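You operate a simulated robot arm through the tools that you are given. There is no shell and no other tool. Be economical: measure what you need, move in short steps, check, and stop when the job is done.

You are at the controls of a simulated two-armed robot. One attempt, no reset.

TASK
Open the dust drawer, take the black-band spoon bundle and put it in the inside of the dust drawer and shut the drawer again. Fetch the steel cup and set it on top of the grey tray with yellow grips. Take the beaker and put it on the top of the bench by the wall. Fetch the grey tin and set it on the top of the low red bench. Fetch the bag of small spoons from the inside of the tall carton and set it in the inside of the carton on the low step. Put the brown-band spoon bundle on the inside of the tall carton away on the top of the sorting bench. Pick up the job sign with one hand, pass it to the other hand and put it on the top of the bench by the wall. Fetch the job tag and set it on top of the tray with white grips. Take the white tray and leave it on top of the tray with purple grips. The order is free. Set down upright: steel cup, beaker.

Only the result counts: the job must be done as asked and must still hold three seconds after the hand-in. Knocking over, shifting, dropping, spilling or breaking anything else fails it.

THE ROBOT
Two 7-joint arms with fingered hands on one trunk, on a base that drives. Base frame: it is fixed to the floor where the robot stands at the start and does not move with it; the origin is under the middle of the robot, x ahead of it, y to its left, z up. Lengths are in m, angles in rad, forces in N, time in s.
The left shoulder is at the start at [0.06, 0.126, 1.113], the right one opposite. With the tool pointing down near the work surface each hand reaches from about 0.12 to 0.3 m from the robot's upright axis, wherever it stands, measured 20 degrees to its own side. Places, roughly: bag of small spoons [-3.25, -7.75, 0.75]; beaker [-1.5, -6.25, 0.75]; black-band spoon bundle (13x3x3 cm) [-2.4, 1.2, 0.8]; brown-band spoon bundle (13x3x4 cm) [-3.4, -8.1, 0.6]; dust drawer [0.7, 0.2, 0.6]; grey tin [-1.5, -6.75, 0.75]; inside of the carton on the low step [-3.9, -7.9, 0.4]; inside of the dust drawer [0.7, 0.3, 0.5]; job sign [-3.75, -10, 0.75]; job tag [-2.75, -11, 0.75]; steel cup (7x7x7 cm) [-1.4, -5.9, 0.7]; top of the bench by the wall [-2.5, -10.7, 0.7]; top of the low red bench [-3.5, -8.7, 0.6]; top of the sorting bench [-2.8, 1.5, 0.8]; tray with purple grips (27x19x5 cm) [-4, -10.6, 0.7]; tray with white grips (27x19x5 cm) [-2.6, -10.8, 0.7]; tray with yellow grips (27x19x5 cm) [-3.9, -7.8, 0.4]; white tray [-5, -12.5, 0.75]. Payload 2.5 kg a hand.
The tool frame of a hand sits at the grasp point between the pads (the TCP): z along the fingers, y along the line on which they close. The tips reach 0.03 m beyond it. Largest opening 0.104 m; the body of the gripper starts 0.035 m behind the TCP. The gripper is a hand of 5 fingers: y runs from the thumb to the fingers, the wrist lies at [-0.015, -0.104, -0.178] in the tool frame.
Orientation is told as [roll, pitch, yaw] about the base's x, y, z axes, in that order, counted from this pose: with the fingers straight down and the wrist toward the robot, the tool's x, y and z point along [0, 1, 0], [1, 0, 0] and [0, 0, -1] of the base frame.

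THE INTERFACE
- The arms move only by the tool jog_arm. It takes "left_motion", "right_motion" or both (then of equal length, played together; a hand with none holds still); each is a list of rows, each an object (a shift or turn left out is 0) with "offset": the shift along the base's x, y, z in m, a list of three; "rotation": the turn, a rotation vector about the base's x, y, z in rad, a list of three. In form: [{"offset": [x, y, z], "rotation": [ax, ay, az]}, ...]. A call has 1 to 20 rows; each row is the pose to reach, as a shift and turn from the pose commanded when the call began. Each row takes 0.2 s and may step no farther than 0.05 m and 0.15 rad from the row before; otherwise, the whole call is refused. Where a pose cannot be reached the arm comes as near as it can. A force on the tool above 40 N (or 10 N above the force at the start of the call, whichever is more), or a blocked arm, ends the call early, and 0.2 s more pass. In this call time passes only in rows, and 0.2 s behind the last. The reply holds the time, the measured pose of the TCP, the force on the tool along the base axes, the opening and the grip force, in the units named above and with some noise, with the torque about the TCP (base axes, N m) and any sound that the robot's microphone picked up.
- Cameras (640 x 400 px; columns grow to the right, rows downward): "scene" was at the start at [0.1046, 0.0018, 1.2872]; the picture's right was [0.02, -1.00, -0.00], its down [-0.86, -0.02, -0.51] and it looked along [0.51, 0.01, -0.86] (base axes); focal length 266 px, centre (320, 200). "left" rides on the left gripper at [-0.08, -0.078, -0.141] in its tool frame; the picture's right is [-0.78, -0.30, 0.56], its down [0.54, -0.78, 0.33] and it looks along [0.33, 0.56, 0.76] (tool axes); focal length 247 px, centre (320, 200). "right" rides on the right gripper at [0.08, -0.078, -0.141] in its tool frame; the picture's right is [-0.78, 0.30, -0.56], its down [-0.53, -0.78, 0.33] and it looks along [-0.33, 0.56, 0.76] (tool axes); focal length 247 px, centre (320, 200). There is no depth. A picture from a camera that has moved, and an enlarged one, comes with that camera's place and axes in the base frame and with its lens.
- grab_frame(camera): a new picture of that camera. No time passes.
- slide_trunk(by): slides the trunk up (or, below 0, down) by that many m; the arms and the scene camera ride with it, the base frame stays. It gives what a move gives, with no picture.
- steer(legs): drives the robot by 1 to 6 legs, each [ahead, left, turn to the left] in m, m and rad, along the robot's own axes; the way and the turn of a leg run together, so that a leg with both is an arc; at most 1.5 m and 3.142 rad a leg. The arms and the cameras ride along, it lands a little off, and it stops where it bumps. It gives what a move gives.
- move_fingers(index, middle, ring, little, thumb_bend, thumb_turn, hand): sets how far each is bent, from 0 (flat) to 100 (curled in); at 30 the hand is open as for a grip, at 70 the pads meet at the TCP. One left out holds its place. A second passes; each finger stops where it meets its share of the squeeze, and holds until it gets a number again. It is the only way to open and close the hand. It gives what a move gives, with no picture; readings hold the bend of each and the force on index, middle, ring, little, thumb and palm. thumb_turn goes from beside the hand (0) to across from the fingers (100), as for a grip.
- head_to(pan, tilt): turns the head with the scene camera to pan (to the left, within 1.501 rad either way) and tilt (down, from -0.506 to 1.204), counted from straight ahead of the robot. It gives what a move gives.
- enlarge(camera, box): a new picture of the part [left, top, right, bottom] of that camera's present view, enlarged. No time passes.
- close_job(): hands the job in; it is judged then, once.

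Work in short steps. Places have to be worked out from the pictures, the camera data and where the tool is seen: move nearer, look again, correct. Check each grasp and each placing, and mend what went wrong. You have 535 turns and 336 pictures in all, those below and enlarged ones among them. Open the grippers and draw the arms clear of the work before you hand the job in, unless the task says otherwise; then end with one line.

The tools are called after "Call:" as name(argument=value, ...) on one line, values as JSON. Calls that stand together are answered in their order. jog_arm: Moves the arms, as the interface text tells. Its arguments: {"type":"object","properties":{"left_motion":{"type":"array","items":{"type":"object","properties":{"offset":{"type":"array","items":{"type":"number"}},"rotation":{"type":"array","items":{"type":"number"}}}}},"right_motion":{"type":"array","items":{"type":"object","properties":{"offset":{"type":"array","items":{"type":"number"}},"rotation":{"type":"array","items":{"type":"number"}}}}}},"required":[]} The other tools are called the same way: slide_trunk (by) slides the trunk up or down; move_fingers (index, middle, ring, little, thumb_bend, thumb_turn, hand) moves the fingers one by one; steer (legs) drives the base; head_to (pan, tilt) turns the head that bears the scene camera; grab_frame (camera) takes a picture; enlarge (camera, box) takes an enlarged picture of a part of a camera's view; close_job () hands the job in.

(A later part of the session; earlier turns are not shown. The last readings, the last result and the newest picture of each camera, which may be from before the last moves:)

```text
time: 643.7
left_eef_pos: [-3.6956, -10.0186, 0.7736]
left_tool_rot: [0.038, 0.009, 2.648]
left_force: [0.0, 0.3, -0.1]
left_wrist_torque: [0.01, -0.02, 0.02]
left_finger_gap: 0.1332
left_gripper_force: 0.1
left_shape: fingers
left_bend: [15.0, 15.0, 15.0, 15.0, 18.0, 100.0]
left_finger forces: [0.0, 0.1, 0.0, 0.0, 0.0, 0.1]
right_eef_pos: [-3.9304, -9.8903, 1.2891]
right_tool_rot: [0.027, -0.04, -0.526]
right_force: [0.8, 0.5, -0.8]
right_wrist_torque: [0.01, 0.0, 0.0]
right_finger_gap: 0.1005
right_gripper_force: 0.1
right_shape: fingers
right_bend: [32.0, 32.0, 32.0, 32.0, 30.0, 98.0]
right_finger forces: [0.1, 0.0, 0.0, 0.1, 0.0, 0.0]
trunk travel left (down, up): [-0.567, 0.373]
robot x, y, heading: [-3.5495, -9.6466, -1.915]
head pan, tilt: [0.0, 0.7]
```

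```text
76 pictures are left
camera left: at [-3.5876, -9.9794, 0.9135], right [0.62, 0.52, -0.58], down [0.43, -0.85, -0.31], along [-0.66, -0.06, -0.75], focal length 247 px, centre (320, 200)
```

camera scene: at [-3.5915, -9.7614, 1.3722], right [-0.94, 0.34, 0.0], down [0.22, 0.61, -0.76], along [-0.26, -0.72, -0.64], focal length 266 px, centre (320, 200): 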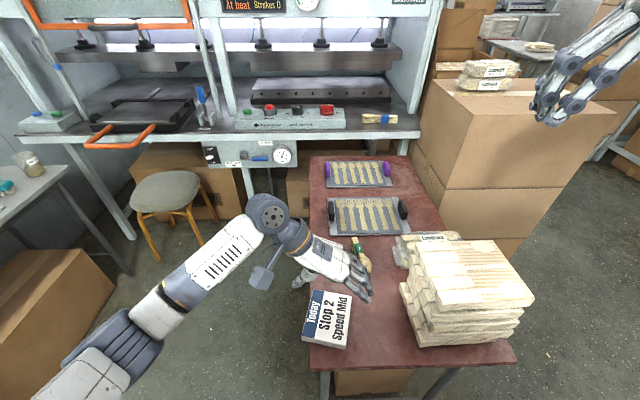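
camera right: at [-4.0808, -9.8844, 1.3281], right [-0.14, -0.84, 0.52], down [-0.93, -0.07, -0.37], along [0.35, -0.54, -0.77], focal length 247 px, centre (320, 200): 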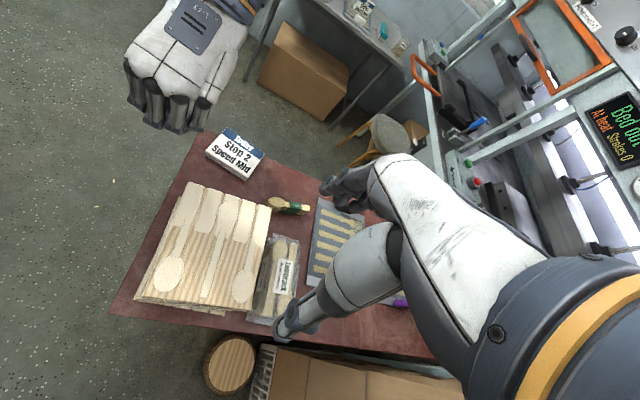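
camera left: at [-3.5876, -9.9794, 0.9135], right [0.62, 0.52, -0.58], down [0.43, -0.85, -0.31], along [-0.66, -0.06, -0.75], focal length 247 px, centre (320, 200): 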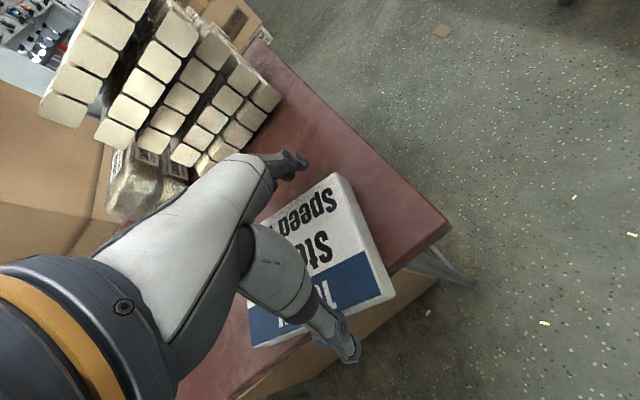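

2.7 cm from the N end, as wanted. Lower 1.2 cm and close.

Call:
jog_arm(left_motion=[{"offset": [0, 0, -0.012]}])

Call:
move_fingers(hand="left", index=50, middle=50, ring=50, little=50, thumb_bend=50)

Call:
grab_frame(camera="left")

```text
time: 644.1
left_eef_pos: [-3.6952, -10.0195, 0.762]
left_tool_rot: [0.041, 0.008, 2.649]
left_force: [1.8, 0.2, 2.9]
left_wrist_torque: [0.01, 0.06, 0.02]
left_finger_gap: 0.1341
left_gripper_force: 0.8
left_shape: fingers
left_bend: [15.0, 15.0, 15.0, 15.0, 17.0, 100.0]
left_finger forces: [0.0, 1.1, 0.1, 0.0, 0.9, 0.1]
right_eef_pos: [-3.9292, -9.8906, 1.2901]
right_tool_rot: [0.026, -0.038, -0.525]
right_force: [0.2, -0.3, -0.9]
right_wrist_torque: [0.02, -0.02, 0.0]
right_finger_gap: 0.1004
right_gripper_force: 0.1
right_shape: fingers
right_bend: [32.0, 32.0, 32.0, 32.0, 30.0, 98.0]
right_finger forces: [0.1, 0.0, 0.1, 0.0, 0.0, 0.1]
trunk travel left (down, up): [-0.567, 0.373]
robot x, y, heading: [-3.5494, -9.6481, -1.921]
head pan, tilt: [0.0, 0.7]
```

```text
time: 645.1
left_eef_pos: [-3.7, -10.0176, 0.767]
left_tool_rot: [0.046, -0.003, 2.646]
left_force: [-7.0, 3.1, 26.6]
left_wrist_torque: [0.32, 2.05, -0.21]
left_finger_gap: 0.1093
left_gripper_force: 37.8
left_shape: fingers
left_bend: [26.0, 28.0, 35.0, 37.0, 33.0, 98.0]
left_finger forces: [12.7, 12.1, 14.9, 11.5, 24.9, 0.1]
right_eef_pos: [-3.9293, -9.888, 1.2908]
right_tool_rot: [0.024, -0.039, -0.525]
right_force: [-0.4, 0.2, 0.3]
right_wrist_torque: [-0.02, -0.02, -0.01]
right_finger_gap: 0.1005
right_gripper_force: 0.0
right_shape: fingers
right_bend: [32.0, 32.0, 32.0, 32.0, 30.0, 98.0]
right_finger forces: [0.1, 0.1, 0.1, 0.0, 0.0, 0.0]
trunk travel left (down, up): [-0.567, 0.373]
robot x, y, heading: [-3.5491, -9.643, -1.916]
head pan, tilt: [0.0, 0.7]
```

```text
75 pictures are left
camera left: at [-3.5894, -9.9776, 0.9042], right [0.61, 0.52, -0.59], down [0.42, -0.85, -0.31], along [-0.67, -0.06, -0.74], focal length 247 px, centre (320, 200)
```

left: 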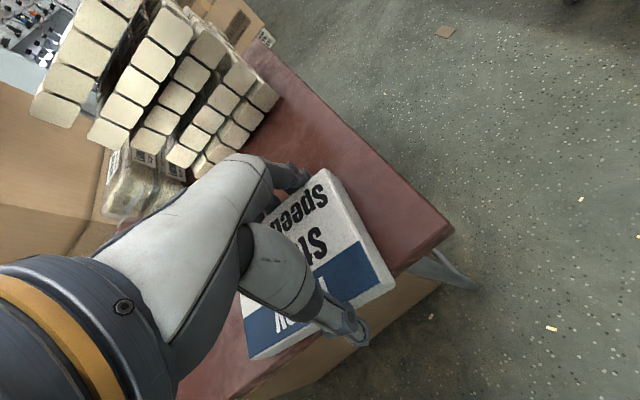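

Gripped across its width (38 N). Lift gently.

Call:
jog_arm(left_motion=[{"offset": [0, 0, 0.015]}, {"offset": [0, 0, 0.04]}, {"offset": [0, 0, 0.08]}, {"offset": [0, 0, 0.12]}, {"offset": [0, 0, 0.16]}, {"offset": [0, 0, 0.2]}])

Call:
grab_frame(camera="left")

Call:
grab_frame(camera="scene")

```text
time: 646.5
left_eef_pos: [-3.6944, -10.0165, 0.9609]
left_tool_rot: [0.037, 0.007, 2.647]
left_force: [-0.8, -1.2, -1.5]
left_wrist_torque: [0.03, 0.01, -0.02]
left_finger_gap: 0.1089
left_gripper_force: 26.6
left_shape: fingers
left_bend: [26.0, 32.0, 37.0, 38.0, 33.0, 97.0]
left_finger forces: [10.9, 0.1, 8.3, 7.5, 26.8, 0.1]
right_eef_pos: [-3.9282, -9.8899, 1.2889]
right_tool_rot: [0.027, -0.041, -0.525]
right_force: [0.2, 0.5, 0.1]
right_wrist_torque: [-0.02, -0.02, 0.01]
right_finger_gap: 0.1006
right_gripper_force: 0.0
right_shape: fingers
right_bend: [32.0, 32.0, 32.0, 32.0, 30.0, 98.0]
right_finger forces: [0.0, 0.0, 0.0, 0.0, 0.1, 0.1]
trunk travel left (down, up): [-0.567, 0.373]
robot x, y, heading: [-3.546, -9.6464, -1.914]
head pan, tilt: [0.0, 0.7]
```

```text
74 pictures are left
camera left: at [-3.588, -9.9771, 1.101], right [0.62, 0.52, -0.58], down [0.43, -0.85, -0.31], along [-0.66, -0.06, -0.75], focal length 247 px, centre (320, 200)
```

left: 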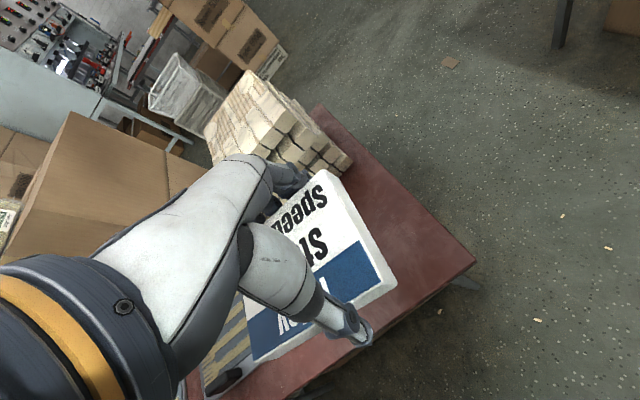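

```text
73 pictures are left
camera scene: at [-3.5916, -9.7612, 1.3722], right [-0.94, 0.34, 0.0], down [0.22, 0.61, -0.77], along [-0.26, -0.72, -0.64], focal length 266 px, centre (320, 200)
```

scene: 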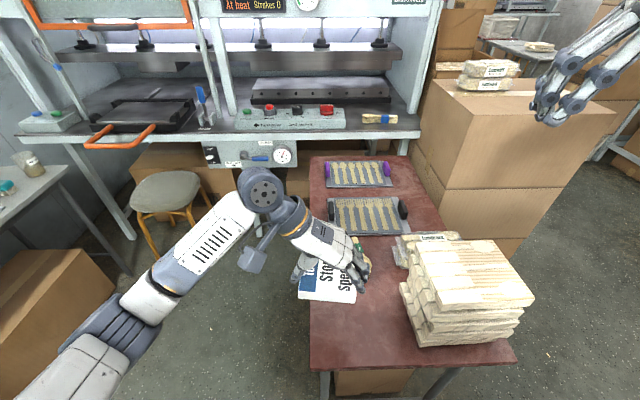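

The sign is held level. I open the right hand wide, lean it outward, and bring it above the sign's free south end.

Call:
move_fingers(hand="right", index=13, middle=13, ring=13, little=13, thumb_bend=15)

Call:
jog_arm(right_motion=[{"offset": [0.005, -0.03, -0.01], "rotation": [0.088, -0.0475, 0]}, {"offset": [0.01, -0.065, -0.02], "rotation": [0.176, -0.095, 0]}, {"offset": [0.015, -0.1, -0.03], "rotation": [0.264, -0.142, 0]}, {"offset": [0.03, -0.135, -0.05], "rotation": [0.352, -0.19, 0]}, {"offset": [0.055, -0.16, -0.08], "rotation": [0.352, -0.19, 0]}, {"offset": [0.085, -0.185, -0.11], "rotation": [0.352, -0.19, 0]}, {"offset": [0.115, -0.205, -0.14], "rotation": [0.352, -0.19, 0]}, {"offset": [0.145, -0.222, -0.17], "rotation": [0.352, -0.19, 0]}, {"offset": [0.17, -0.235, -0.19], "rotation": [0.352, -0.19, 0]}])

Call:
grab_frame(camera="right")

Call:
grab_frame(camera="scene")

```text
time: 647.5
left_eef_pos: [-3.6961, -10.0167, 0.9608]
left_tool_rot: [0.038, 0.008, 2.646]
left_force: [0.3, 0.0, -0.8]
left_wrist_torque: [0.03, 0.02, 0.0]
left_finger_gap: 0.1088
left_gripper_force: 26.7
left_shape: fingers
left_bend: [26.0, 32.0, 37.0, 38.0, 33.0, 97.0]
left_finger forces: [11.0, 0.0, 8.3, 7.5, 26.8, 0.1]
right_eef_pos: [-3.9305, -9.8899, 1.2903]
right_tool_rot: [0.026, -0.04, -0.525]
right_force: [-0.2, -0.8, 0.7]
right_wrist_torque: [0.0, -0.01, -0.04]
right_finger_gap: 0.1385
right_gripper_force: 0.0
right_shape: fingers
right_bend: [13.0, 13.0, 13.0, 13.0, 15.0, 96.0]
right_finger forces: [0.0, 0.0, 0.1, 0.0, 0.0, 0.0]
trunk travel left (down, up): [-0.567, 0.373]
robot x, y, heading: [-3.548, -9.6436, -1.911]
head pan, tilt: [0.0, 0.7]
```

```text
time: 649.5
left_eef_pos: [-3.697, -10.0178, 0.9612]
left_tool_rot: [0.038, 0.009, 2.647]
left_force: [0.4, 0.7, -0.5]
left_wrist_torque: [0.03, -0.01, -0.02]
left_finger_gap: 0.1091
left_gripper_force: 27.0
left_shape: fingers
left_bend: [26.0, 32.0, 37.0, 38.0, 33.0, 97.0]
left_finger forces: [10.9, 0.0, 8.3, 7.3, 26.8, 0.0]
right_eef_pos: [-3.7635, -10.1195, 1.0982]
right_tool_rot: [0.426, -0.026, -0.537]
right_force: [-0.2, 0.4, 0.4]
right_wrist_torque: [-0.01, -0.02, -0.03]
right_finger_gap: 0.1389
right_gripper_force: 0.0
right_shape: fingers
right_bend: [13.0, 13.0, 13.0, 13.0, 15.0, 96.0]
right_finger forces: [0.0, 0.0, 0.1, 0.0, 0.1, 0.1]
right hand out of reach, approached as far as the arm can: row 3, 4, 5, 6, 7, 8, 9
trunk travel left (down, up): [-0.567, 0.373]
robot x, y, heading: [-3.547, -9.6418, -1.912]
head pan, tilt: [0.0, 0.7]
```

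```text
72 pictures are left
camera right: at [-3.8264, -10.0645, 1.2581], right [-0.23, -0.95, 0.19], down [-0.83, 0.09, -0.54], along [0.5, -0.29, -0.82], focal length 247 px, centre (320, 200)
```

right: 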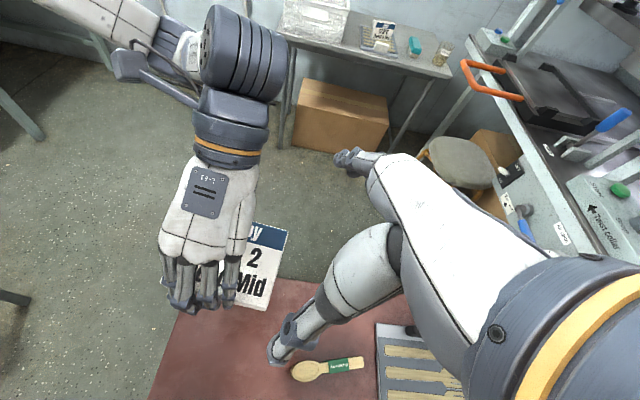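

```text
71 pictures are left
camera scene: at [-3.5918, -9.7615, 1.3722], right [-0.94, 0.34, 0.0], down [0.22, 0.61, -0.76], along [-0.26, -0.72, -0.64], focal length 266 px, centre (320, 200)
```

scene: 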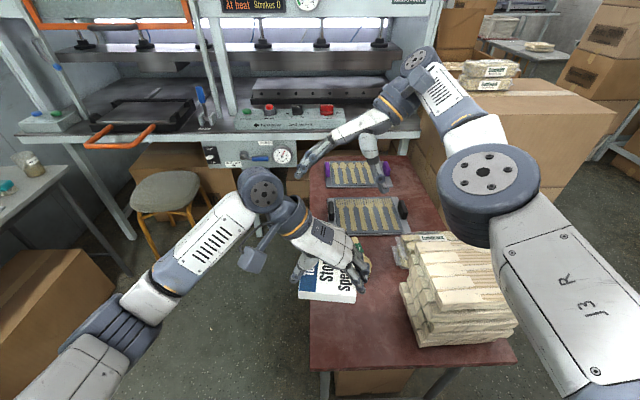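

The free south part is ~5 cm; S-end centre ≈(-3.725,-10.098,0.94). I move the right hand above it and look again.

Call:
jog_arm(right_motion=[{"offset": [0.02, -0.005, -0.015]}, {"offset": [0.04, -0.01, -0.03]}, {"offset": [0.042, -0.005, -0.06]}])

Call:
grab_frame(camera="right")

```text
time: 650.3
left_eef_pos: [-3.6968, -10.0173, 0.9609]
left_tool_rot: [0.038, 0.008, 2.649]
left_force: [0.8, 0.5, -1.0]
left_wrist_torque: [0.08, -0.02, 0.01]
left_finger_gap: 0.1089
left_gripper_force: 26.8
left_shape: fingers
left_bend: [26.0, 32.0, 37.0, 38.0, 33.0, 97.0]
left_finger forces: [10.9, 0.0, 8.3, 7.3, 26.6, 0.0]
right_eef_pos: [-3.7257, -10.1343, 1.0388]
right_tool_rot: [0.428, -0.023, -0.537]
right_force: [0.0, 0.7, -0.3]
right_wrist_torque: [0.02, -0.01, 0.01]
right_finger_gap: 0.1389
right_gripper_force: 0.2
right_shape: fingers
right_bend: [13.0, 13.0, 13.0, 13.0, 15.0, 96.0]
right_finger forces: [0.0, 0.0, 0.1, 0.0, 0.0, 0.1]
right hand out of reach, approached as far as the arm can: row 2, 3
trunk travel left (down, up): [-0.567, 0.373]
robot x, y, heading: [-3.547, -9.6467, -1.913]
head pan, tilt: [0.0, 0.7]
```

```text
70 pictures are left
camera right: at [-3.789, -10.0808, 1.199], right [-0.23, -0.95, 0.19], down [-0.83, 0.09, -0.54], along [0.5, -0.28, -0.82], focal length 247 px, centre (320, 200)
```

right: 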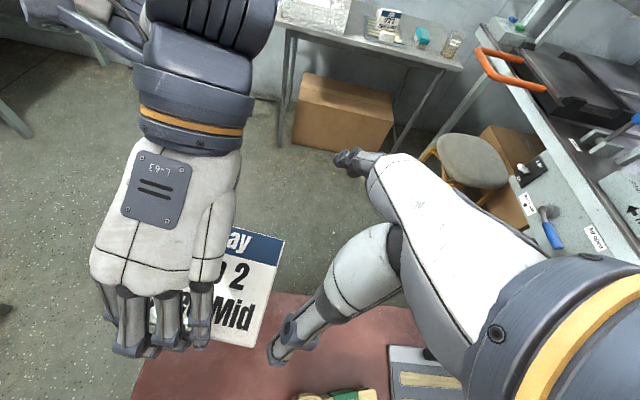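

Geometry fits; I advance down-north in two stages, checking midway.

Call:
jog_arm(right_motion=[{"offset": [0.003, 0.015, -0.015]}, {"offset": [0.006, 0.032, -0.03]}])

Call:
grab_frame(camera="right")

Call:
enlarge(camera="scene", box=[230, 110, 450, 310])

```text
time: 650.9
left_eef_pos: [-3.6961, -10.0167, 0.9604]
left_tool_rot: [0.04, 0.007, 2.648]
left_force: [-0.1, -0.5, -0.4]
left_wrist_torque: [0.03, -0.01, 0.0]
left_finger_gap: 0.1089
left_gripper_force: 26.5
left_shape: fingers
left_bend: [26.0, 32.0, 37.0, 38.0, 33.0, 97.0]
left_finger forces: [10.9, 0.1, 8.4, 7.3, 26.6, 0.1]
right_eef_pos: [-3.7203, -10.1012, 1.0097]
right_tool_rot: [0.424, -0.026, -0.545]
right_force: [-0.6, 0.5, -0.2]
right_wrist_torque: [0.0, 0.03, -0.04]
right_finger_gap: 0.1389
right_gripper_force: 0.0
right_shape: fingers
right_bend: [13.0, 13.0, 13.0, 13.0, 15.0, 96.0]
right_finger forces: [0.0, 0.1, 0.1, 0.1, 0.0, 0.0]
right hand out of reach, approached as far as the arm can: row 1
trunk travel left (down, up): [-0.567, 0.373]
robot x, y, heading: [-3.5494, -9.6416, -1.915]
head pan, tilt: [0.0, 0.7]
```

```text
69 pictures are left
camera right: at [-3.7828, -10.0459, 1.1688], right [-0.24, -0.95, 0.2], down [-0.83, 0.09, -0.54], along [0.5, -0.29, -0.82], focal length 247 px, centre (320, 200)
```

right: 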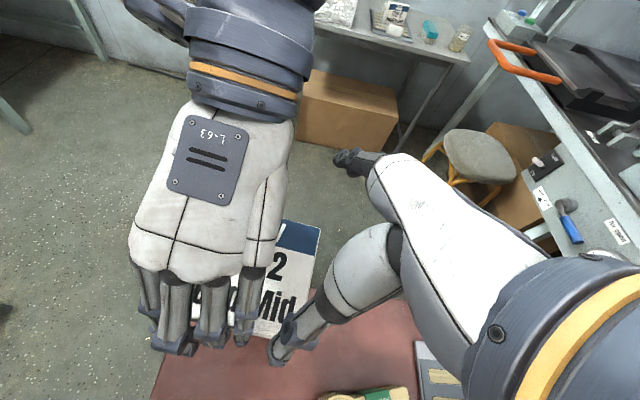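

```text
2.00 times, centred on (340, 210) of scene
camera zoom: at [-3.5919, -9.7604, 1.3722], right [-0.94, 0.34, 0.0], down [0.22, 0.61, -0.77], along [-0.26, -0.72, -0.64], focal length 533 px, centre (280, 180)
```

zoom: 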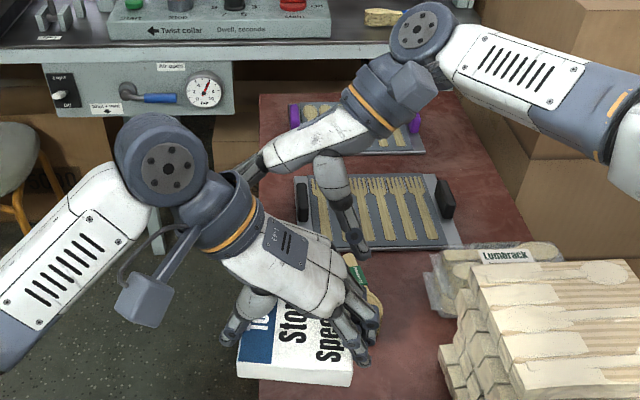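

The right tool axis meets the sign 2–3 cm from its S edge but 2 cm too far east. I correct west and finish the descent, keeping a gap to the left fingers.

Call:
jog_arm(right_motion=[{"offset": [-0.012, -0.002, -0.01]}, {"offset": [-0.014, 0.004, -0.028]}, {"offset": [-0.015, 0.011, -0.046]}])

Call:
grab_frame(camera="right")

Call:
enlarge(camera="scene", box=[230, 110, 450, 310])

```text
time: 651.7
left_eef_pos: [-3.6972, -10.0172, 0.9611]
left_tool_rot: [0.039, 0.008, 2.647]
left_force: [1.0, -0.5, -0.4]
left_wrist_torque: [0.08, -0.02, -0.01]
left_finger_gap: 0.1089
left_gripper_force: 26.9
left_shape: fingers
left_bend: [26.0, 32.0, 37.0, 38.0, 33.0, 97.0]
left_finger forces: [10.9, 0.1, 8.4, 7.2, 26.6, 0.0]
right_eef_pos: [-3.736, -10.0895, 0.9656]
right_tool_rot: [0.427, -0.024, -0.539]
right_force: [0.2, 0.4, -0.6]
right_wrist_torque: [0.04, 0.0, 0.04]
right_finger_gap: 0.1388
right_gripper_force: 0.0
right_shape: fingers
right_bend: [13.0, 13.0, 13.0, 13.0, 15.0, 96.0]
right_finger forces: [0.0, 0.0, 0.1, 0.1, 0.0, 0.0]
trunk travel left (down, up): [-0.567, 0.373]
robot x, y, heading: [-3.5487, -9.6448, -1.911]
head pan, tilt: [0.0, 0.7]
```

```text
67 pictures are left
camera right: at [-3.7983, -10.0353, 1.1248], right [-0.23, -0.95, 0.19], down [-0.83, 0.09, -0.54], along [0.5, -0.29, -0.82], focal length 247 px, centre (320, 200)
```

right: 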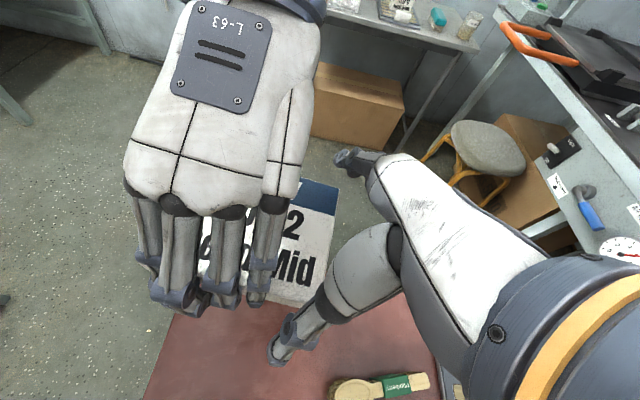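

```text
2.00 times, centred on (340, 210) of scene
camera zoom: at [-3.5916, -9.7614, 1.3722], right [-0.94, 0.34, 0.0], down [0.22, 0.61, -0.76], along [-0.26, -0.72, -0.64], focal length 533 px, centre (280, 180)
```

zoom: 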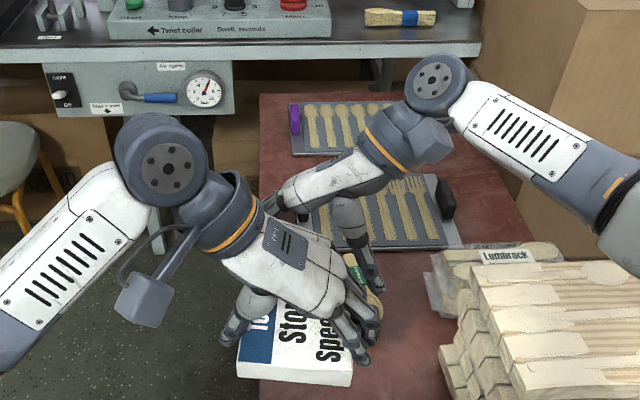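

Overlap 1.4 cm. I nudge 7 mm north and 1.2 cm lower, then close the right hand.

Call:
jog_arm(right_motion=[{"offset": [0.0035, 0.007, -0.012]}])

Call:
move_fingers(hand="right", index=48, middle=48, ring=48, little=48, thumb_bend=48)

Call:
grab_frame(camera="right")

```text
time: 652.1
left_eef_pos: [-3.6965, -10.0175, 0.9616]
left_tool_rot: [0.039, 0.007, 2.649]
left_force: [-0.6, 0.4, -0.3]
left_wrist_torque: [-0.02, 0.02, 0.01]
left_finger_gap: 0.1089
left_gripper_force: 26.5
left_shape: fingers
left_bend: [26.0, 32.0, 37.0, 38.0, 33.0, 97.0]
left_finger forces: [10.9, 0.0, 8.4, 7.2, 26.6, 0.1]
right_eef_pos: [-3.7319, -10.082, 0.9532]
right_tool_rot: [0.424, -0.026, -0.539]
right_force: [0.1, 1.1, -0.4]
right_wrist_torque: [-0.03, 0.01, 0.02]
right_finger_gap: 0.1389
right_gripper_force: 0.1
right_shape: fingers
right_bend: [13.0, 13.0, 13.0, 13.0, 15.0, 96.0]
right_finger forces: [0.0, 0.0, 0.0, 0.0, 0.1, 0.1]
trunk travel left (down, up): [-0.567, 0.373]
robot x, y, heading: [-3.5475, -9.6426, -1.914]
head pan, tilt: [0.0, 0.7]
```

```text
time: 653.1
left_eef_pos: [-3.6973, -10.0174, 0.9615]
left_tool_rot: [0.038, 0.006, 2.648]
left_force: [-3.7, 3.7, -1.1]
left_wrist_torque: [0.18, 0.1, -0.19]
left_finger_gap: 0.1089
left_gripper_force: 25.1
left_shape: fingers
left_bend: [26.0, 32.0, 37.0, 42.0, 34.0, 98.0]
left_finger forces: [13.7, 0.3, 10.9, 4.2, 22.6, 0.1]
right_eef_pos: [-3.7323, -10.0822, 0.9544]
right_tool_rot: [0.426, -0.026, -0.54]
right_force: [2.3, -3.7, 1.4]
right_wrist_torque: [-0.07, -0.11, -0.15]
right_finger_gap: 0.106
right_gripper_force: 17.8
right_shape: fingers
right_bend: [26.0, 33.0, 48.0, 48.0, 35.0, 98.0]
right_finger forces: [11.0, 8.9, 0.0, 0.0, 15.2, 0.0]
trunk travel left (down, up): [-0.567, 0.373]
robot x, y, heading: [-3.5449, -9.6423, -1.912]
head pan, tilt: [0.0, 0.7]
```

```text
65 pictures are left
camera right: at [-3.7942, -10.0277, 1.1137], right [-0.23, -0.95, 0.19], down [-0.83, 0.09, -0.54], along [0.5, -0.29, -0.82], focal length 247 px, centre (320, 200)
```

right: 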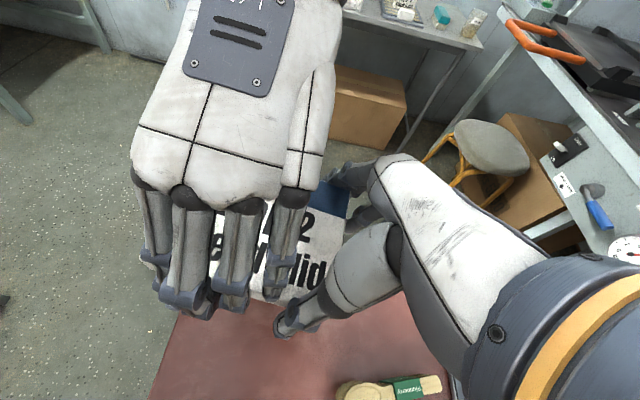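

Right index, middle and thumb hold the sign (15–20 N). I squeeze more, then release the left hand.

Call:
move_fingers(hand="right", index=65, middle=65, thumb_bend=65)

Call:
move_fingers(hand="left", index=15, middle=18, ring=20, little=20, thumb_bend=18)

Call:
grab_frame(camera="right")

```text
time: 654.1
left_eef_pos: [-3.6957, -10.0183, 0.9608]
left_tool_rot: [0.038, 0.008, 2.651]
left_force: [3.2, -2.2, -3.4]
left_wrist_torque: [0.01, -0.17, 0.2]
left_finger_gap: 0.1085
left_gripper_force: 23.9
left_shape: fingers
left_bend: [26.0, 32.0, 37.0, 43.0, 34.0, 97.0]
left_finger forces: [11.4, 0.0, 8.7, 2.5, 25.6, 0.0]
right_eef_pos: [-3.7328, -10.0808, 0.9533]
right_tool_rot: [0.426, -0.023, -0.538]
right_force: [-3.1, 2.9, 1.9]
right_wrist_torque: [0.14, 0.03, 0.1]
right_finger_gap: 0.0995
right_gripper_force: 23.7
right_shape: fingers
right_bend: [22.0, 24.0, 48.0, 48.0, 46.0, 100.0]
right_finger forces: [9.9, 11.7, 0.0, 0.1, 25.2, 0.0]
trunk travel left (down, up): [-0.567, 0.373]
robot x, y, heading: [-3.5465, -9.6443, -1.914]
head pan, tilt: [0.0, 0.7]
```

```text
time: 655.1
left_eef_pos: [-3.696, -10.0169, 0.9614]
left_tool_rot: [0.039, 0.007, 2.647]
left_force: [0.3, -0.6, -0.3]
left_wrist_torque: [0.0, -0.01, -0.01]
left_finger_gap: 0.1333
left_gripper_force: 0.0
left_shape: fingers
left_bend: [15.0, 18.0, 20.0, 20.0, 18.0, 100.0]
left_finger forces: [0.0, 0.0, 0.0, 0.0, 0.0, 0.1]
right_eef_pos: [-3.7314, -10.0816, 0.9543]
right_tool_rot: [0.426, -0.025, -0.537]
right_force: [0.8, 0.5, 0.0]
right_wrist_torque: [-0.08, 0.01, 0.03]
right_finger_gap: 0.0992
right_gripper_force: 22.8
right_shape: fingers
right_bend: [22.0, 24.0, 48.0, 48.0, 47.0, 100.0]
right_finger forces: [11.2, 12.1, 0.1, 0.1, 22.2, 0.0]
trunk travel left (down, up): [-0.567, 0.373]
robot x, y, heading: [-3.5448, -9.6446, -1.912]
head pan, tilt: [0.0, 0.7]
```

```text
64 pictures are left
camera right: at [-3.7943, -10.0277, 1.1136], right [-0.23, -0.95, 0.19], down [-0.83, 0.09, -0.54], along [0.5, -0.29, -0.82], focal length 247 px, centre (320, 200)
```

right: 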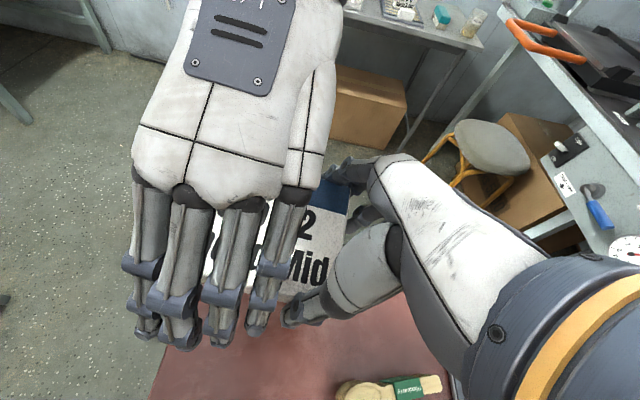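

The right hand holds the sign alone. I lift the left hand straight up and away to the east.

Call:
jog_arm(left_motion=[{"offset": [0, 0, 0.03]}, {"offset": [0, 0, 0.07]}, {"offset": [0, 0, 0.11]}, {"offset": [0.03, 0.0, 0.14]}, {"offset": [0.07, -0.01, 0.16]}, {"offset": [0.11, -0.02, 0.17]}])

Call:
grab_frame(camera="right")

Call:
grab_frame(camera="scene")

```text
time: 656.5
left_eef_pos: [-3.5871, -10.0359, 1.1285]
left_tool_rot: [0.038, 0.009, 2.647]
left_force: [0.7, -0.3, 0.4]
left_wrist_torque: [-0.02, 0.05, -0.01]
left_finger_gap: 0.1331
left_gripper_force: 0.0
left_shape: fingers
left_bend: [15.0, 18.0, 20.0, 20.0, 18.0, 100.0]
left_finger forces: [0.0, 0.0, 0.1, 0.0, 0.0, 0.0]
right_eef_pos: [-3.7314, -10.0822, 0.9541]
right_tool_rot: [0.427, -0.026, -0.538]
right_force: [0.1, -0.1, 0.3]
right_wrist_torque: [-0.01, 0.02, 0.01]
right_finger_gap: 0.0991
right_gripper_force: 22.8
right_shape: fingers
right_bend: [22.0, 24.0, 48.0, 48.0, 47.0, 100.0]
right_finger forces: [11.2, 12.0, 0.1, 0.0, 22.1, 0.1]
trunk travel left (down, up): [-0.567, 0.373]
robot x, y, heading: [-3.5496, -9.6486, -1.912]
head pan, tilt: [0.0, 0.7]
```

```text
63 pictures are left
camera right: at [-3.7939, -10.0276, 1.1137], right [-0.23, -0.95, 0.19], down [-0.83, 0.09, -0.54], along [0.5, -0.29, -0.82], focal length 247 px, centre (320, 200)
```

right: 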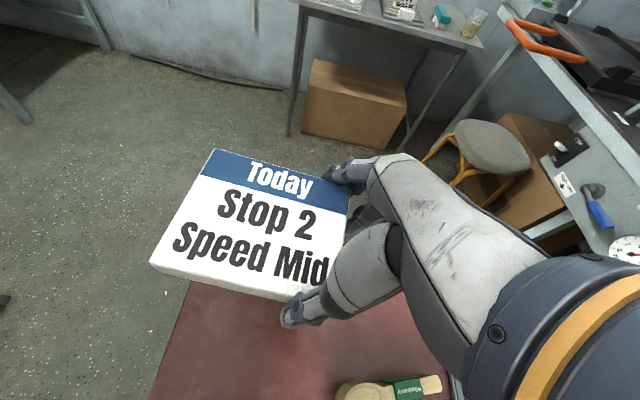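

```text
62 pictures are left
camera scene: at [-3.5911, -9.7614, 1.3722], right [-0.94, 0.34, 0.0], down [0.22, 0.61, -0.77], along [-0.26, -0.72, -0.64], focal length 266 px, centre (320, 200)
```

scene: 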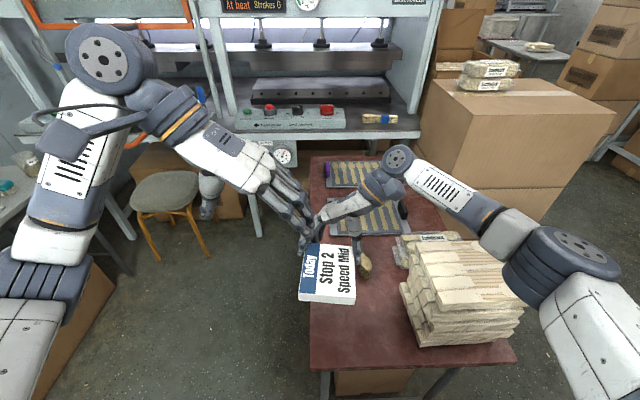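

The pass worked: the right hand now carries the sign. I raise, turn east in the corridor, swing the sign to the right hand's home turn, and drive back to the wall bench.

Call:
slide_trunk(by=0.15)

Call:
steer(legs=[[0, 0, 1.36], [0.45, 0.17, 0]])

Call:
jog_arm(right_motion=[{"rotation": [0, 0, -0.137]}, {"rotation": [0, 0, -0.274]}, {"rotation": [0, 0, -0.411]}, {"rotation": [0, 0, -0.548]}, {"rotation": [0, 0, -0.685]}, {"rotation": [0, 0, -0.822]}, {"rotation": [0, 0, -0.959]}, {"rotation": [0, 0, -1.096]}, {"rotation": [0, 0, -1.233]}, {"rotation": [0, 0, -1.37]}])

Call:
grab_frame(camera="scene")

```text
time: 658.2
left_eef_pos: [-3.5865, -10.0372, 1.2781]
left_tool_rot: [0.038, 0.005, 2.646]
left_force: [0.1, -0.8, -0.4]
left_wrist_torque: [0.03, -0.02, -0.06]
left_finger_gap: 0.1335
left_gripper_force: 0.0
left_shape: fingers
left_bend: [15.0, 18.0, 20.0, 20.0, 18.0, 100.0]
left_finger forces: [0.0, 0.0, 0.0, 0.1, 0.0, 0.1]
right_eef_pos: [-3.7317, -10.0818, 1.1052]
right_tool_rot: [0.426, -0.024, -0.538]
right_force: [-0.3, -0.6, -0.7]
right_wrist_torque: [-0.05, 0.0, -0.02]
right_finger_gap: 0.0992
right_gripper_force: 22.7
right_shape: fingers
right_bend: [22.0, 24.0, 48.0, 48.0, 47.0, 100.0]
right_finger forces: [11.2, 12.0, 0.0, 0.1, 22.2, 0.0]
trunk travel left (down, up): [-0.717, 0.223]
robot x, y, heading: [-3.5479, -9.6443, -1.91]
head pan, tilt: [0.0, 0.7]
```

```text
time: 664.4
left_eef_pos: [-2.6991, -9.8896, 1.2787]
left_tool_rot: [0.037, 0.007, -2.32]
left_force: [0.3, -0.1, 0.8]
left_wrist_torque: [0.0, 0.01, -0.01]
left_finger_gap: 0.1333
left_gripper_force: 0.0
left_shape: fingers
left_bend: [15.0, 18.0, 20.0, 20.0, 18.0, 100.0]
left_finger forces: [0.0, 0.0, 0.0, 0.0, 0.0, 0.1]
right_eef_pos: [-2.6924, -10.0418, 1.104]
right_tool_rot: [0.425, -0.024, 0.774]
right_force: [0.8, 0.3, -1.9]
right_wrist_torque: [-0.04, -0.05, -0.02]
right_finger_gap: 0.0991
right_gripper_force: 22.7
right_shape: fingers
right_bend: [22.0, 24.0, 48.0, 48.0, 47.0, 100.0]
right_finger forces: [10.8, 12.0, 0.0, 0.1, 22.4, 0.0]
trunk travel left (down, up): [-0.717, 0.223]
robot x, y, heading: [-3.0691, -9.7508, -0.603]
head pan, tilt: [0.0, 0.7]
```

```text
time: 666.6
left_eef_pos: [-2.6983, -9.8904, 1.2786]
left_tool_rot: [0.037, 0.008, -2.321]
left_force: [-0.4, 0.7, -0.9]
left_wrist_torque: [0.0, 0.03, 0.02]
left_finger_gap: 0.1334
left_gripper_force: 0.0
left_shape: fingers
left_bend: [15.0, 18.0, 20.0, 20.0, 18.0, 100.0]
left_finger forces: [0.1, 0.0, 0.0, 0.0, 0.0, 0.0]
right_eef_pos: [-2.692, -10.0407, 1.1044]
right_tool_rot: [0.428, -0.027, -0.601]
right_force: [0.9, -0.7, -0.6]
right_wrist_torque: [-0.03, -0.02, 0.0]
right_finger_gap: 0.0988
right_gripper_force: 23.0
right_shape: fingers
right_bend: [22.0, 24.0, 48.0, 48.0, 47.0, 100.0]
right_finger forces: [10.6, 11.7, 0.0, 0.0, 22.4, 0.1]
trunk travel left (down, up): [-0.717, 0.223]
robot x, y, heading: [-3.0711, -9.75, -0.598]
head pan, tilt: [0.0, 0.7]
```

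```text
61 pictures are left
camera scene: at [-2.9675, -9.8216, 1.5222], right [-0.56, -0.83, 0.0], down [-0.53, 0.36, -0.76], along [0.63, -0.43, -0.64], focal length 266 px, centre (320, 200)
```

scene: 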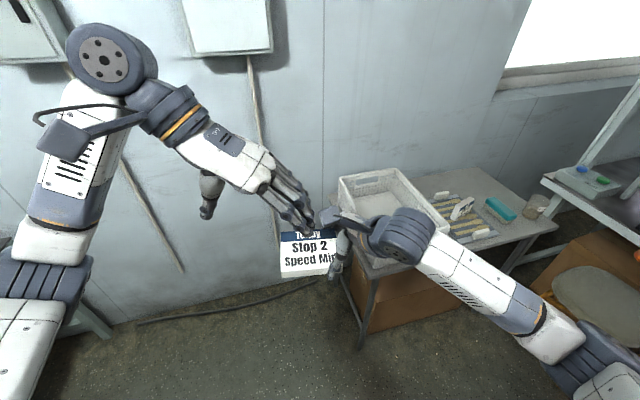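

I move the left hand aside and then drive south beside the bench.

Call:
jog_arm(left_motion=[{"offset": [0, 0.045, 0]}, {"offset": [0, 0.09, 0]}, {"offset": [0, 0.135, 0]}, {"offset": [0, 0.17, 0]}])

Call:
steer(legs=[[0.33, -0.62, 0.03]])

Call:
head_to(pan=-0.05, tilt=0.85)

Call:
grab_frame(camera="scene")

```text
time: 667.6
left_eef_pos: [-2.699, -9.7179, 1.2808]
left_tool_rot: [0.04, 0.009, -2.323]
left_force: [0.1, 0.5, -0.1]
left_wrist_torque: [-0.03, 0.0, -0.01]
left_finger_gap: 0.1338
left_gripper_force: 0.1
left_shape: fingers
left_bend: [15.0, 18.0, 20.0, 20.0, 18.0, 100.0]
left_finger forces: [0.0, 0.1, 0.0, 0.0, 0.0, 0.0]
right_eef_pos: [-2.6919, -10.0411, 1.1051]
right_tool_rot: [0.425, -0.025, -0.596]
right_force: [-0.6, -0.4, 0.5]
right_wrist_torque: [-0.01, -0.02, 0.0]
right_finger_gap: 0.0988
right_gripper_force: 22.4
right_shape: fingers
right_bend: [22.0, 24.0, 48.0, 48.0, 47.0, 100.0]
right_finger forces: [10.7, 11.7, 0.1, 0.0, 22.6, 0.0]
trunk travel left (down, up): [-0.717, 0.223]
robot x, y, heading: [-3.066, -9.751, -0.594]
head pan, tilt: [0.0, 0.7]
```

```text
time: 671.4
left_eef_pos: [-2.7641, -10.391, 1.2802]
left_tool_rot: [0.038, 0.008, -2.286]
left_force: [-0.1, -0.5, 0.2]
left_wrist_torque: [-0.01, -0.01, 0.02]
left_finger_gap: 0.1332
left_gripper_force: 0.1
left_shape: fingers
left_bend: [15.0, 18.0, 20.0, 20.0, 18.0, 100.0]
left_finger forces: [0.0, 0.1, 0.1, 0.1, 0.0, 0.0]
right_eef_pos: [-2.7467, -10.7102, 1.104]
right_tool_rot: [0.426, -0.024, -0.558]
right_force: [1.5, 0.4, -0.8]
right_wrist_torque: [-0.03, 0.02, 0.01]
right_finger_gap: 0.0986
right_gripper_force: 22.4
right_shape: fingers
right_bend: [22.0, 24.0, 48.0, 48.0, 47.0, 100.0]
right_finger forces: [10.5, 11.7, 0.0, 0.1, 22.4, 0.1]
trunk travel left (down, up): [-0.717, 0.223]
robot x, y, heading: [-3.1299, -10.4339, -0.56]
head pan, tilt: [0.0, 0.7]
```

```text
time: 672.1
left_eef_pos: [-2.7651, -10.3898, 1.2799]
left_tool_rot: [0.039, 0.006, -2.285]
left_force: [-0.2, -0.6, 0.3]
left_wrist_torque: [0.0, 0.0, 0.0]
left_finger_gap: 0.1332
left_gripper_force: 0.0
left_shape: fingers
left_bend: [15.0, 18.0, 20.0, 20.0, 18.0, 100.0]
left_finger forces: [0.0, 0.0, 0.1, 0.0, 0.0, 0.0]
right_eef_pos: [-2.7476, -10.7106, 1.1048]
right_tool_rot: [0.426, -0.025, -0.557]
right_force: [0.3, 0.0, -0.9]
right_wrist_torque: [-0.04, -0.01, 0.03]
right_finger_gap: 0.0988
right_gripper_force: 22.3
right_shape: fingers
right_bend: [22.0, 24.0, 48.0, 48.0, 47.0, 100.0]
right_finger forces: [10.6, 11.8, 0.1, 0.1, 22.4, 0.0]
trunk travel left (down, up): [-0.717, 0.223]
robot x, y, heading: [-3.1311, -10.4331, -0.562]
head pan, tilt: [-0.051, 0.85]
```

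```text
60 pictures are left
camera scene: at [-3.0371, -10.5004, 1.51], right [-0.58, -0.82, 0.0], down [-0.61, 0.43, -0.66], along [0.54, -0.38, -0.75], focal length 266 px, centre (320, 200)
```

scene: 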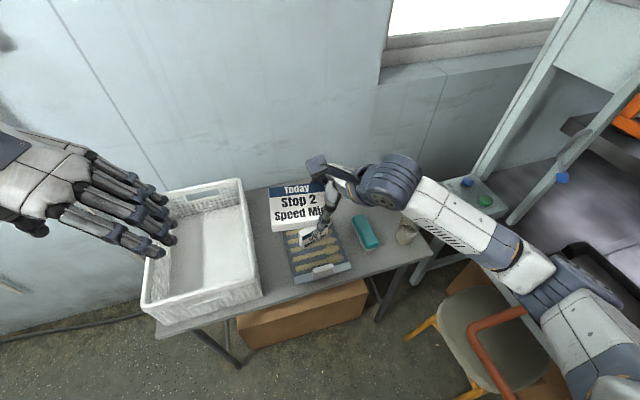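

I drive to the bench's south part and extend the sign over the free strip behind the brush.

Call:
steer(legs=[[0.2, -0.19, 0]])

Call:
slide_trunk(by=-0.1)

Call:
jog_arm(right_motion=[{"offset": [0.035, -0.017, 0], "rotation": [0, 0, 0.065]}, {"offset": [0.07, -0.034, 0], "rotation": [0, 0, 0.13]}, {"offset": [0.105, -0.051, 0], "rotation": [0, 0, 0.195]}, {"offset": [0.139, -0.068, 0], "rotation": [0, 0, 0.26]}])

Call:
grab_frame(camera="scene")

Call:
grab_frame(camera="right")

```text
time: 674.0
left_eef_pos: [-2.6932, -10.6598, 1.2795]
left_tool_rot: [0.038, 0.007, -2.282]
left_force: [0.7, -0.1, -0.2]
left_wrist_torque: [0.02, 0.01, -0.02]
left_finger_gap: 0.1335
left_gripper_force: 0.0
left_shape: fingers
left_bend: [15.0, 18.0, 20.0, 20.0, 18.0, 100.0]
left_finger forces: [0.0, 0.1, 0.0, 0.1, 0.0, 0.1]
right_eef_pos: [-2.6735, -10.9819, 1.1039]
right_tool_rot: [0.426, -0.024, -0.554]
right_force: [-1.0, 0.7, -0.4]
right_wrist_torque: [0.01, 0.04, 0.0]
right_finger_gap: 0.0988
right_gripper_force: 22.7
right_shape: fingers
right_bend: [22.0, 24.0, 48.0, 48.0, 47.0, 100.0]
right_finger forces: [10.4, 11.7, 0.0, 0.0, 22.4, 0.1]
trunk travel left (down, up): [-0.717, 0.223]
robot x, y, heading: [-3.0617, -10.704, -0.561]
head pan, tilt: [-0.051, 0.85]
```

```text
time: 675.4
left_eef_pos: [-2.6933, -10.6598, 1.1806]
left_tool_rot: [0.038, 0.008, -2.282]
left_force: [-0.6, -0.6, 0.2]
left_wrist_torque: [-0.02, -0.01, 0.03]
left_finger_gap: 0.1333
left_gripper_force: 0.0
left_shape: fingers
left_bend: [15.0, 18.0, 20.0, 20.0, 18.0, 100.0]
left_finger forces: [0.1, 0.0, 0.0, 0.0, 0.0, 0.0]
right_eef_pos: [-2.6732, -10.98, 1.0048]
right_tool_rot: [0.426, -0.027, -0.554]
right_force: [-0.3, -0.4, -1.0]
right_wrist_torque: [-0.05, -0.01, 0.02]
right_finger_gap: 0.0986
right_gripper_force: 22.5
right_shape: fingers
right_bend: [22.0, 24.0, 48.0, 48.0, 47.0, 100.0]
right_finger forces: [10.4, 11.8, 0.0, 0.0, 22.4, 0.1]
trunk travel left (down, up): [-0.617, 0.323]
robot x, y, heading: [-3.061, -10.7046, -0.559]
head pan, tilt: [-0.051, 0.85]
```

```text
time: 676.4
left_eef_pos: [-2.6932, -10.6592, 1.18]
left_tool_rot: [0.038, 0.007, -2.282]
left_force: [-0.2, 0.1, -0.3]
left_wrist_torque: [-0.02, 0.02, 0.0]
left_finger_gap: 0.1333
left_gripper_force: 0.1
left_shape: fingers
left_bend: [15.0, 18.0, 20.0, 20.0, 18.0, 100.0]
left_finger forces: [0.1, 0.1, 0.1, 0.0, 0.0, 0.0]
right_eef_pos: [-2.5316, -11.0505, 1.0029]
right_tool_rot: [0.425, -0.026, -0.293]
right_force: [-0.4, 0.3, -0.3]
right_wrist_torque: [0.01, 0.03, -0.01]
right_finger_gap: 0.0985
right_gripper_force: 22.1
right_shape: fingers
right_bend: [22.0, 24.0, 48.0, 48.0, 48.0, 100.0]
right_finger forces: [10.5, 11.8, 0.1, 0.1, 22.2, 0.0]
trunk travel left (down, up): [-0.617, 0.323]
robot x, y, heading: [-3.0631, -10.7037, -0.555]
head pan, tilt: [-0.051, 0.85]
```

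```text
59 pictures are left
camera scene: at [-2.9641, -10.7713, 1.4099], right [-0.57, -0.82, 0.0], down [-0.62, 0.43, -0.66], along [0.54, -0.38, -0.75], focal length 266 px, centre (320, 200)
```

scene: 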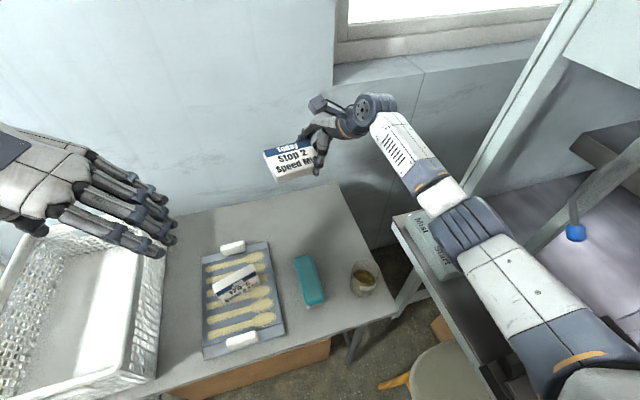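

```text
58 pictures are left
camera right: at [-2.6059, -11.0126, 1.1642], right [0.01, -0.98, 0.19], down [-0.83, -0.11, -0.54], along [0.56, -0.16, -0.82], focal length 247 px, centre (320, 200)
```

right: 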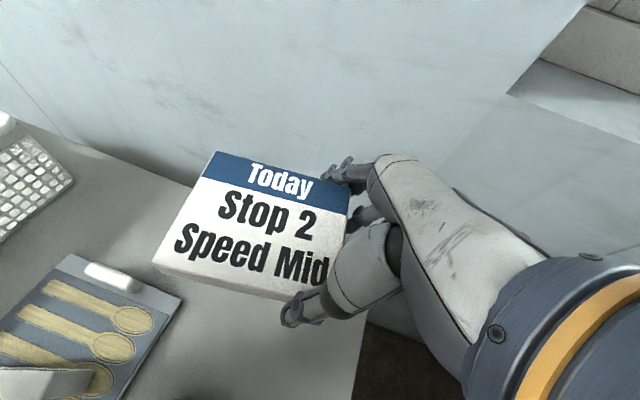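

The landing spot is inside the bench with margins. I lower the sign.

Call:
jog_arm(right_motion=[{"offset": [0, 0, -0.04]}, {"offset": [0, 0, -0.08]}, {"offset": [0, 0, -0.12]}, {"offset": [0, 0, -0.16]}, {"offset": [0, 0, -0.185]}])

Call:
grab_frame(camera="right")

```text
time: 677.6
left_eef_pos: [-2.6924, -10.6603, 1.1796]
left_tool_rot: [0.041, 0.009, -2.282]
left_force: [-0.4, -0.5, 0.7]
left_wrist_torque: [0.0, -0.01, 0.0]
left_finger_gap: 0.1335
left_gripper_force: 0.0
left_shape: fingers
left_bend: [15.0, 18.0, 20.0, 20.0, 18.0, 100.0]
left_finger forces: [0.1, 0.0, 0.0, 0.1, 0.1, 0.1]
right_eef_pos: [-2.5493, -11.0351, 0.8302]
right_tool_rot: [0.426, -0.029, -0.295]
right_force: [-0.3, 0.1, -1.0]
right_wrist_torque: [0.02, 0.0, 0.01]
right_finger_gap: 0.0982
right_gripper_force: 22.1
right_shape: fingers
right_bend: [22.0, 24.0, 48.0, 48.0, 48.0, 100.0]
right_finger forces: [10.1, 11.8, 0.1, 0.1, 22.1, 0.0]
right hand out of reach, approached as far as the arm can: row 4, 5
trunk travel left (down, up): [-0.617, 0.323]
robot x, y, heading: [-3.0597, -10.7082, -0.563]
head pan, tilt: [-0.051, 0.85]
```

```text
57 pictures are left
camera right: at [-2.6233, -10.9979, 0.9894], right [0.01, -0.98, 0.19], down [-0.83, -0.11, -0.55], along [0.56, -0.16, -0.82], focal length 247 px, centre (320, 200)
```

right: 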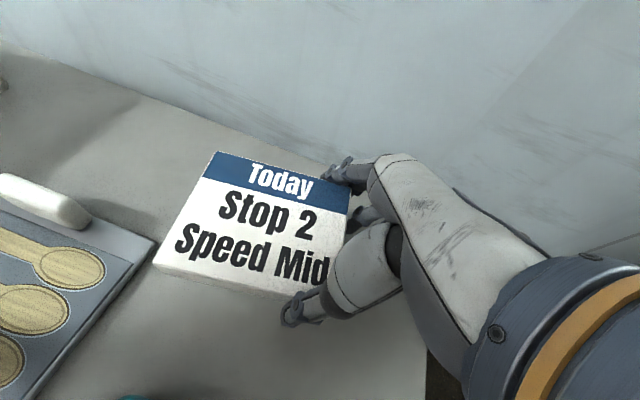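

Arm at limit; use the trunk for the last centimetres.

Call:
slide_trunk(by=-0.025)

Call:
slide_trunk(by=-0.012)

Call:
enlarge(camera="right", box=[80, 100, 440, 400])

```text
time: 678.3
left_eef_pos: [-2.693, -10.6608, 1.155]
left_tool_rot: [0.037, 0.009, -2.28]
left_force: [-1.0, -0.7, -0.6]
left_wrist_torque: [-0.03, 0.03, -0.02]
left_finger_gap: 0.1332
left_gripper_force: 0.0
left_shape: fingers
left_bend: [15.0, 18.0, 20.0, 20.0, 18.0, 100.0]
left_finger forces: [0.0, 0.0, 0.1, 0.0, 0.1, 0.0]
right_eef_pos: [-2.5492, -11.0351, 0.8043]
right_tool_rot: [0.425, -0.027, -0.295]
right_force: [-0.8, -0.7, -0.6]
right_wrist_torque: [-0.05, -0.01, 0.03]
right_finger_gap: 0.0984
right_gripper_force: 21.8
right_shape: fingers
right_bend: [22.0, 24.0, 48.0, 48.0, 48.0, 100.0]
right_finger forces: [10.2, 11.8, 0.1, 0.0, 22.0, 0.0]
trunk travel left (down, up): [-0.592, 0.348]
robot x, y, heading: [-3.0632, -10.7086, -0.563]
head pan, tilt: [-0.051, 0.85]
```

```text
time: 678.9
left_eef_pos: [-2.6926, -10.6603, 1.1422]
left_tool_rot: [0.039, 0.007, -2.282]
left_force: [0.4, -0.5, 0.0]
left_wrist_torque: [0.05, 0.03, -0.02]
left_finger_gap: 0.1332
left_gripper_force: 0.0
left_shape: fingers
left_bend: [15.0, 18.0, 20.0, 20.0, 18.0, 100.0]
left_finger forces: [0.0, 0.0, 0.0, 0.0, 0.1, 0.0]
right_eef_pos: [-2.55, -11.0357, 0.7927]
right_tool_rot: [0.426, -0.026, -0.296]
right_force: [-0.1, 0.4, -0.6]
right_wrist_torque: [-0.01, 0.02, 0.01]
right_finger_gap: 0.0983
right_gripper_force: 22.0
right_shape: fingers
right_bend: [22.0, 24.0, 48.0, 48.0, 48.0, 100.0]
right_finger forces: [10.2, 11.9, 0.0, 0.0, 22.1, 0.0]
trunk travel left (down, up): [-0.58, 0.36]
robot x, y, heading: [-3.0598, -10.7047, -0.559]
head pan, tilt: [-0.051, 0.85]
```

```text
1.33 times, centred on (260, 250) of right
camera zoom: at [-2.6235, -10.9982, 0.9519], right [0.01, -0.98, 0.19], down [-0.83, -0.11, -0.54], along [0.55, -0.16, -0.82], focal length 329 px, centre (400, 133)
```

zoom: 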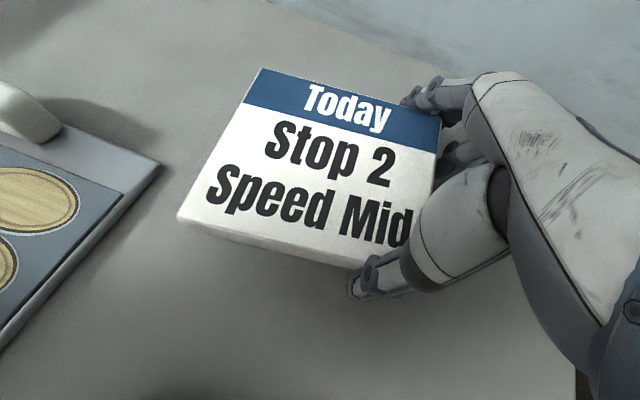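

Close to the surface. Small steps to contact.

Call:
slide_trunk(by=-0.01)

Call:
slide_trunk(by=-0.008)

```text
time: 679.5
left_eef_pos: [-2.6934, -10.6613, 1.133]
left_tool_rot: [0.037, 0.011, -2.282]
left_force: [0.4, -0.1, -0.7]
left_wrist_torque: [0.0, 0.02, -0.02]
left_finger_gap: 0.1333
left_gripper_force: 0.0
left_shape: fingers
left_bend: [15.0, 18.0, 20.0, 20.0, 18.0, 100.0]
left_finger forces: [0.0, 0.0, 0.1, 0.0, 0.0, 0.1]
right_eef_pos: [-2.5495, -11.0353, 0.7819]
right_tool_rot: [0.427, -0.026, -0.294]
right_force: [0.1, 1.0, -0.5]
right_wrist_torque: [-0.04, 0.03, -0.02]
right_finger_gap: 0.0981
right_gripper_force: 22.4
right_shape: fingers
right_bend: [22.0, 24.0, 48.0, 48.0, 48.0, 100.0]
right_finger forces: [10.2, 11.9, 0.0, 0.0, 22.1, 0.0]
trunk travel left (down, up): [-0.57, 0.37]
robot x, y, heading: [-3.0625, -10.704, -0.558]
head pan, tilt: [-0.051, 0.85]
```

```text
time: 680.0
left_eef_pos: [-2.6925, -10.6609, 1.1263]
left_tool_rot: [0.04, 0.009, -2.282]
left_force: [0.1, -0.3, -0.4]
left_wrist_torque: [-0.03, -0.03, 0.0]
left_finger_gap: 0.1334
left_gripper_force: 0.1
left_shape: fingers
left_bend: [15.0, 18.0, 20.0, 20.0, 18.0, 100.0]
left_finger forces: [0.0, 0.1, 0.0, 0.0, 0.0, 0.1]
right_eef_pos: [-2.548, -11.0368, 0.7785]
right_tool_rot: [0.425, -0.036, -0.297]
right_force: [-2.2, -3.6, 14.7]
right_wrist_torque: [-0.61, -0.41, -0.18]
right_finger_gap: 0.0985
right_gripper_force: 30.2
right_shape: fingers
right_bend: [22.0, 24.0, 48.0, 48.0, 48.0, 100.0]
right_finger forces: [10.2, 11.8, 16.4, 0.1, 22.0, 0.0]
trunk travel left (down, up): [-0.562, 0.378]
robot x, y, heading: [-3.0609, -10.6999, -0.56]
head pan, tilt: [-0.051, 0.85]
```

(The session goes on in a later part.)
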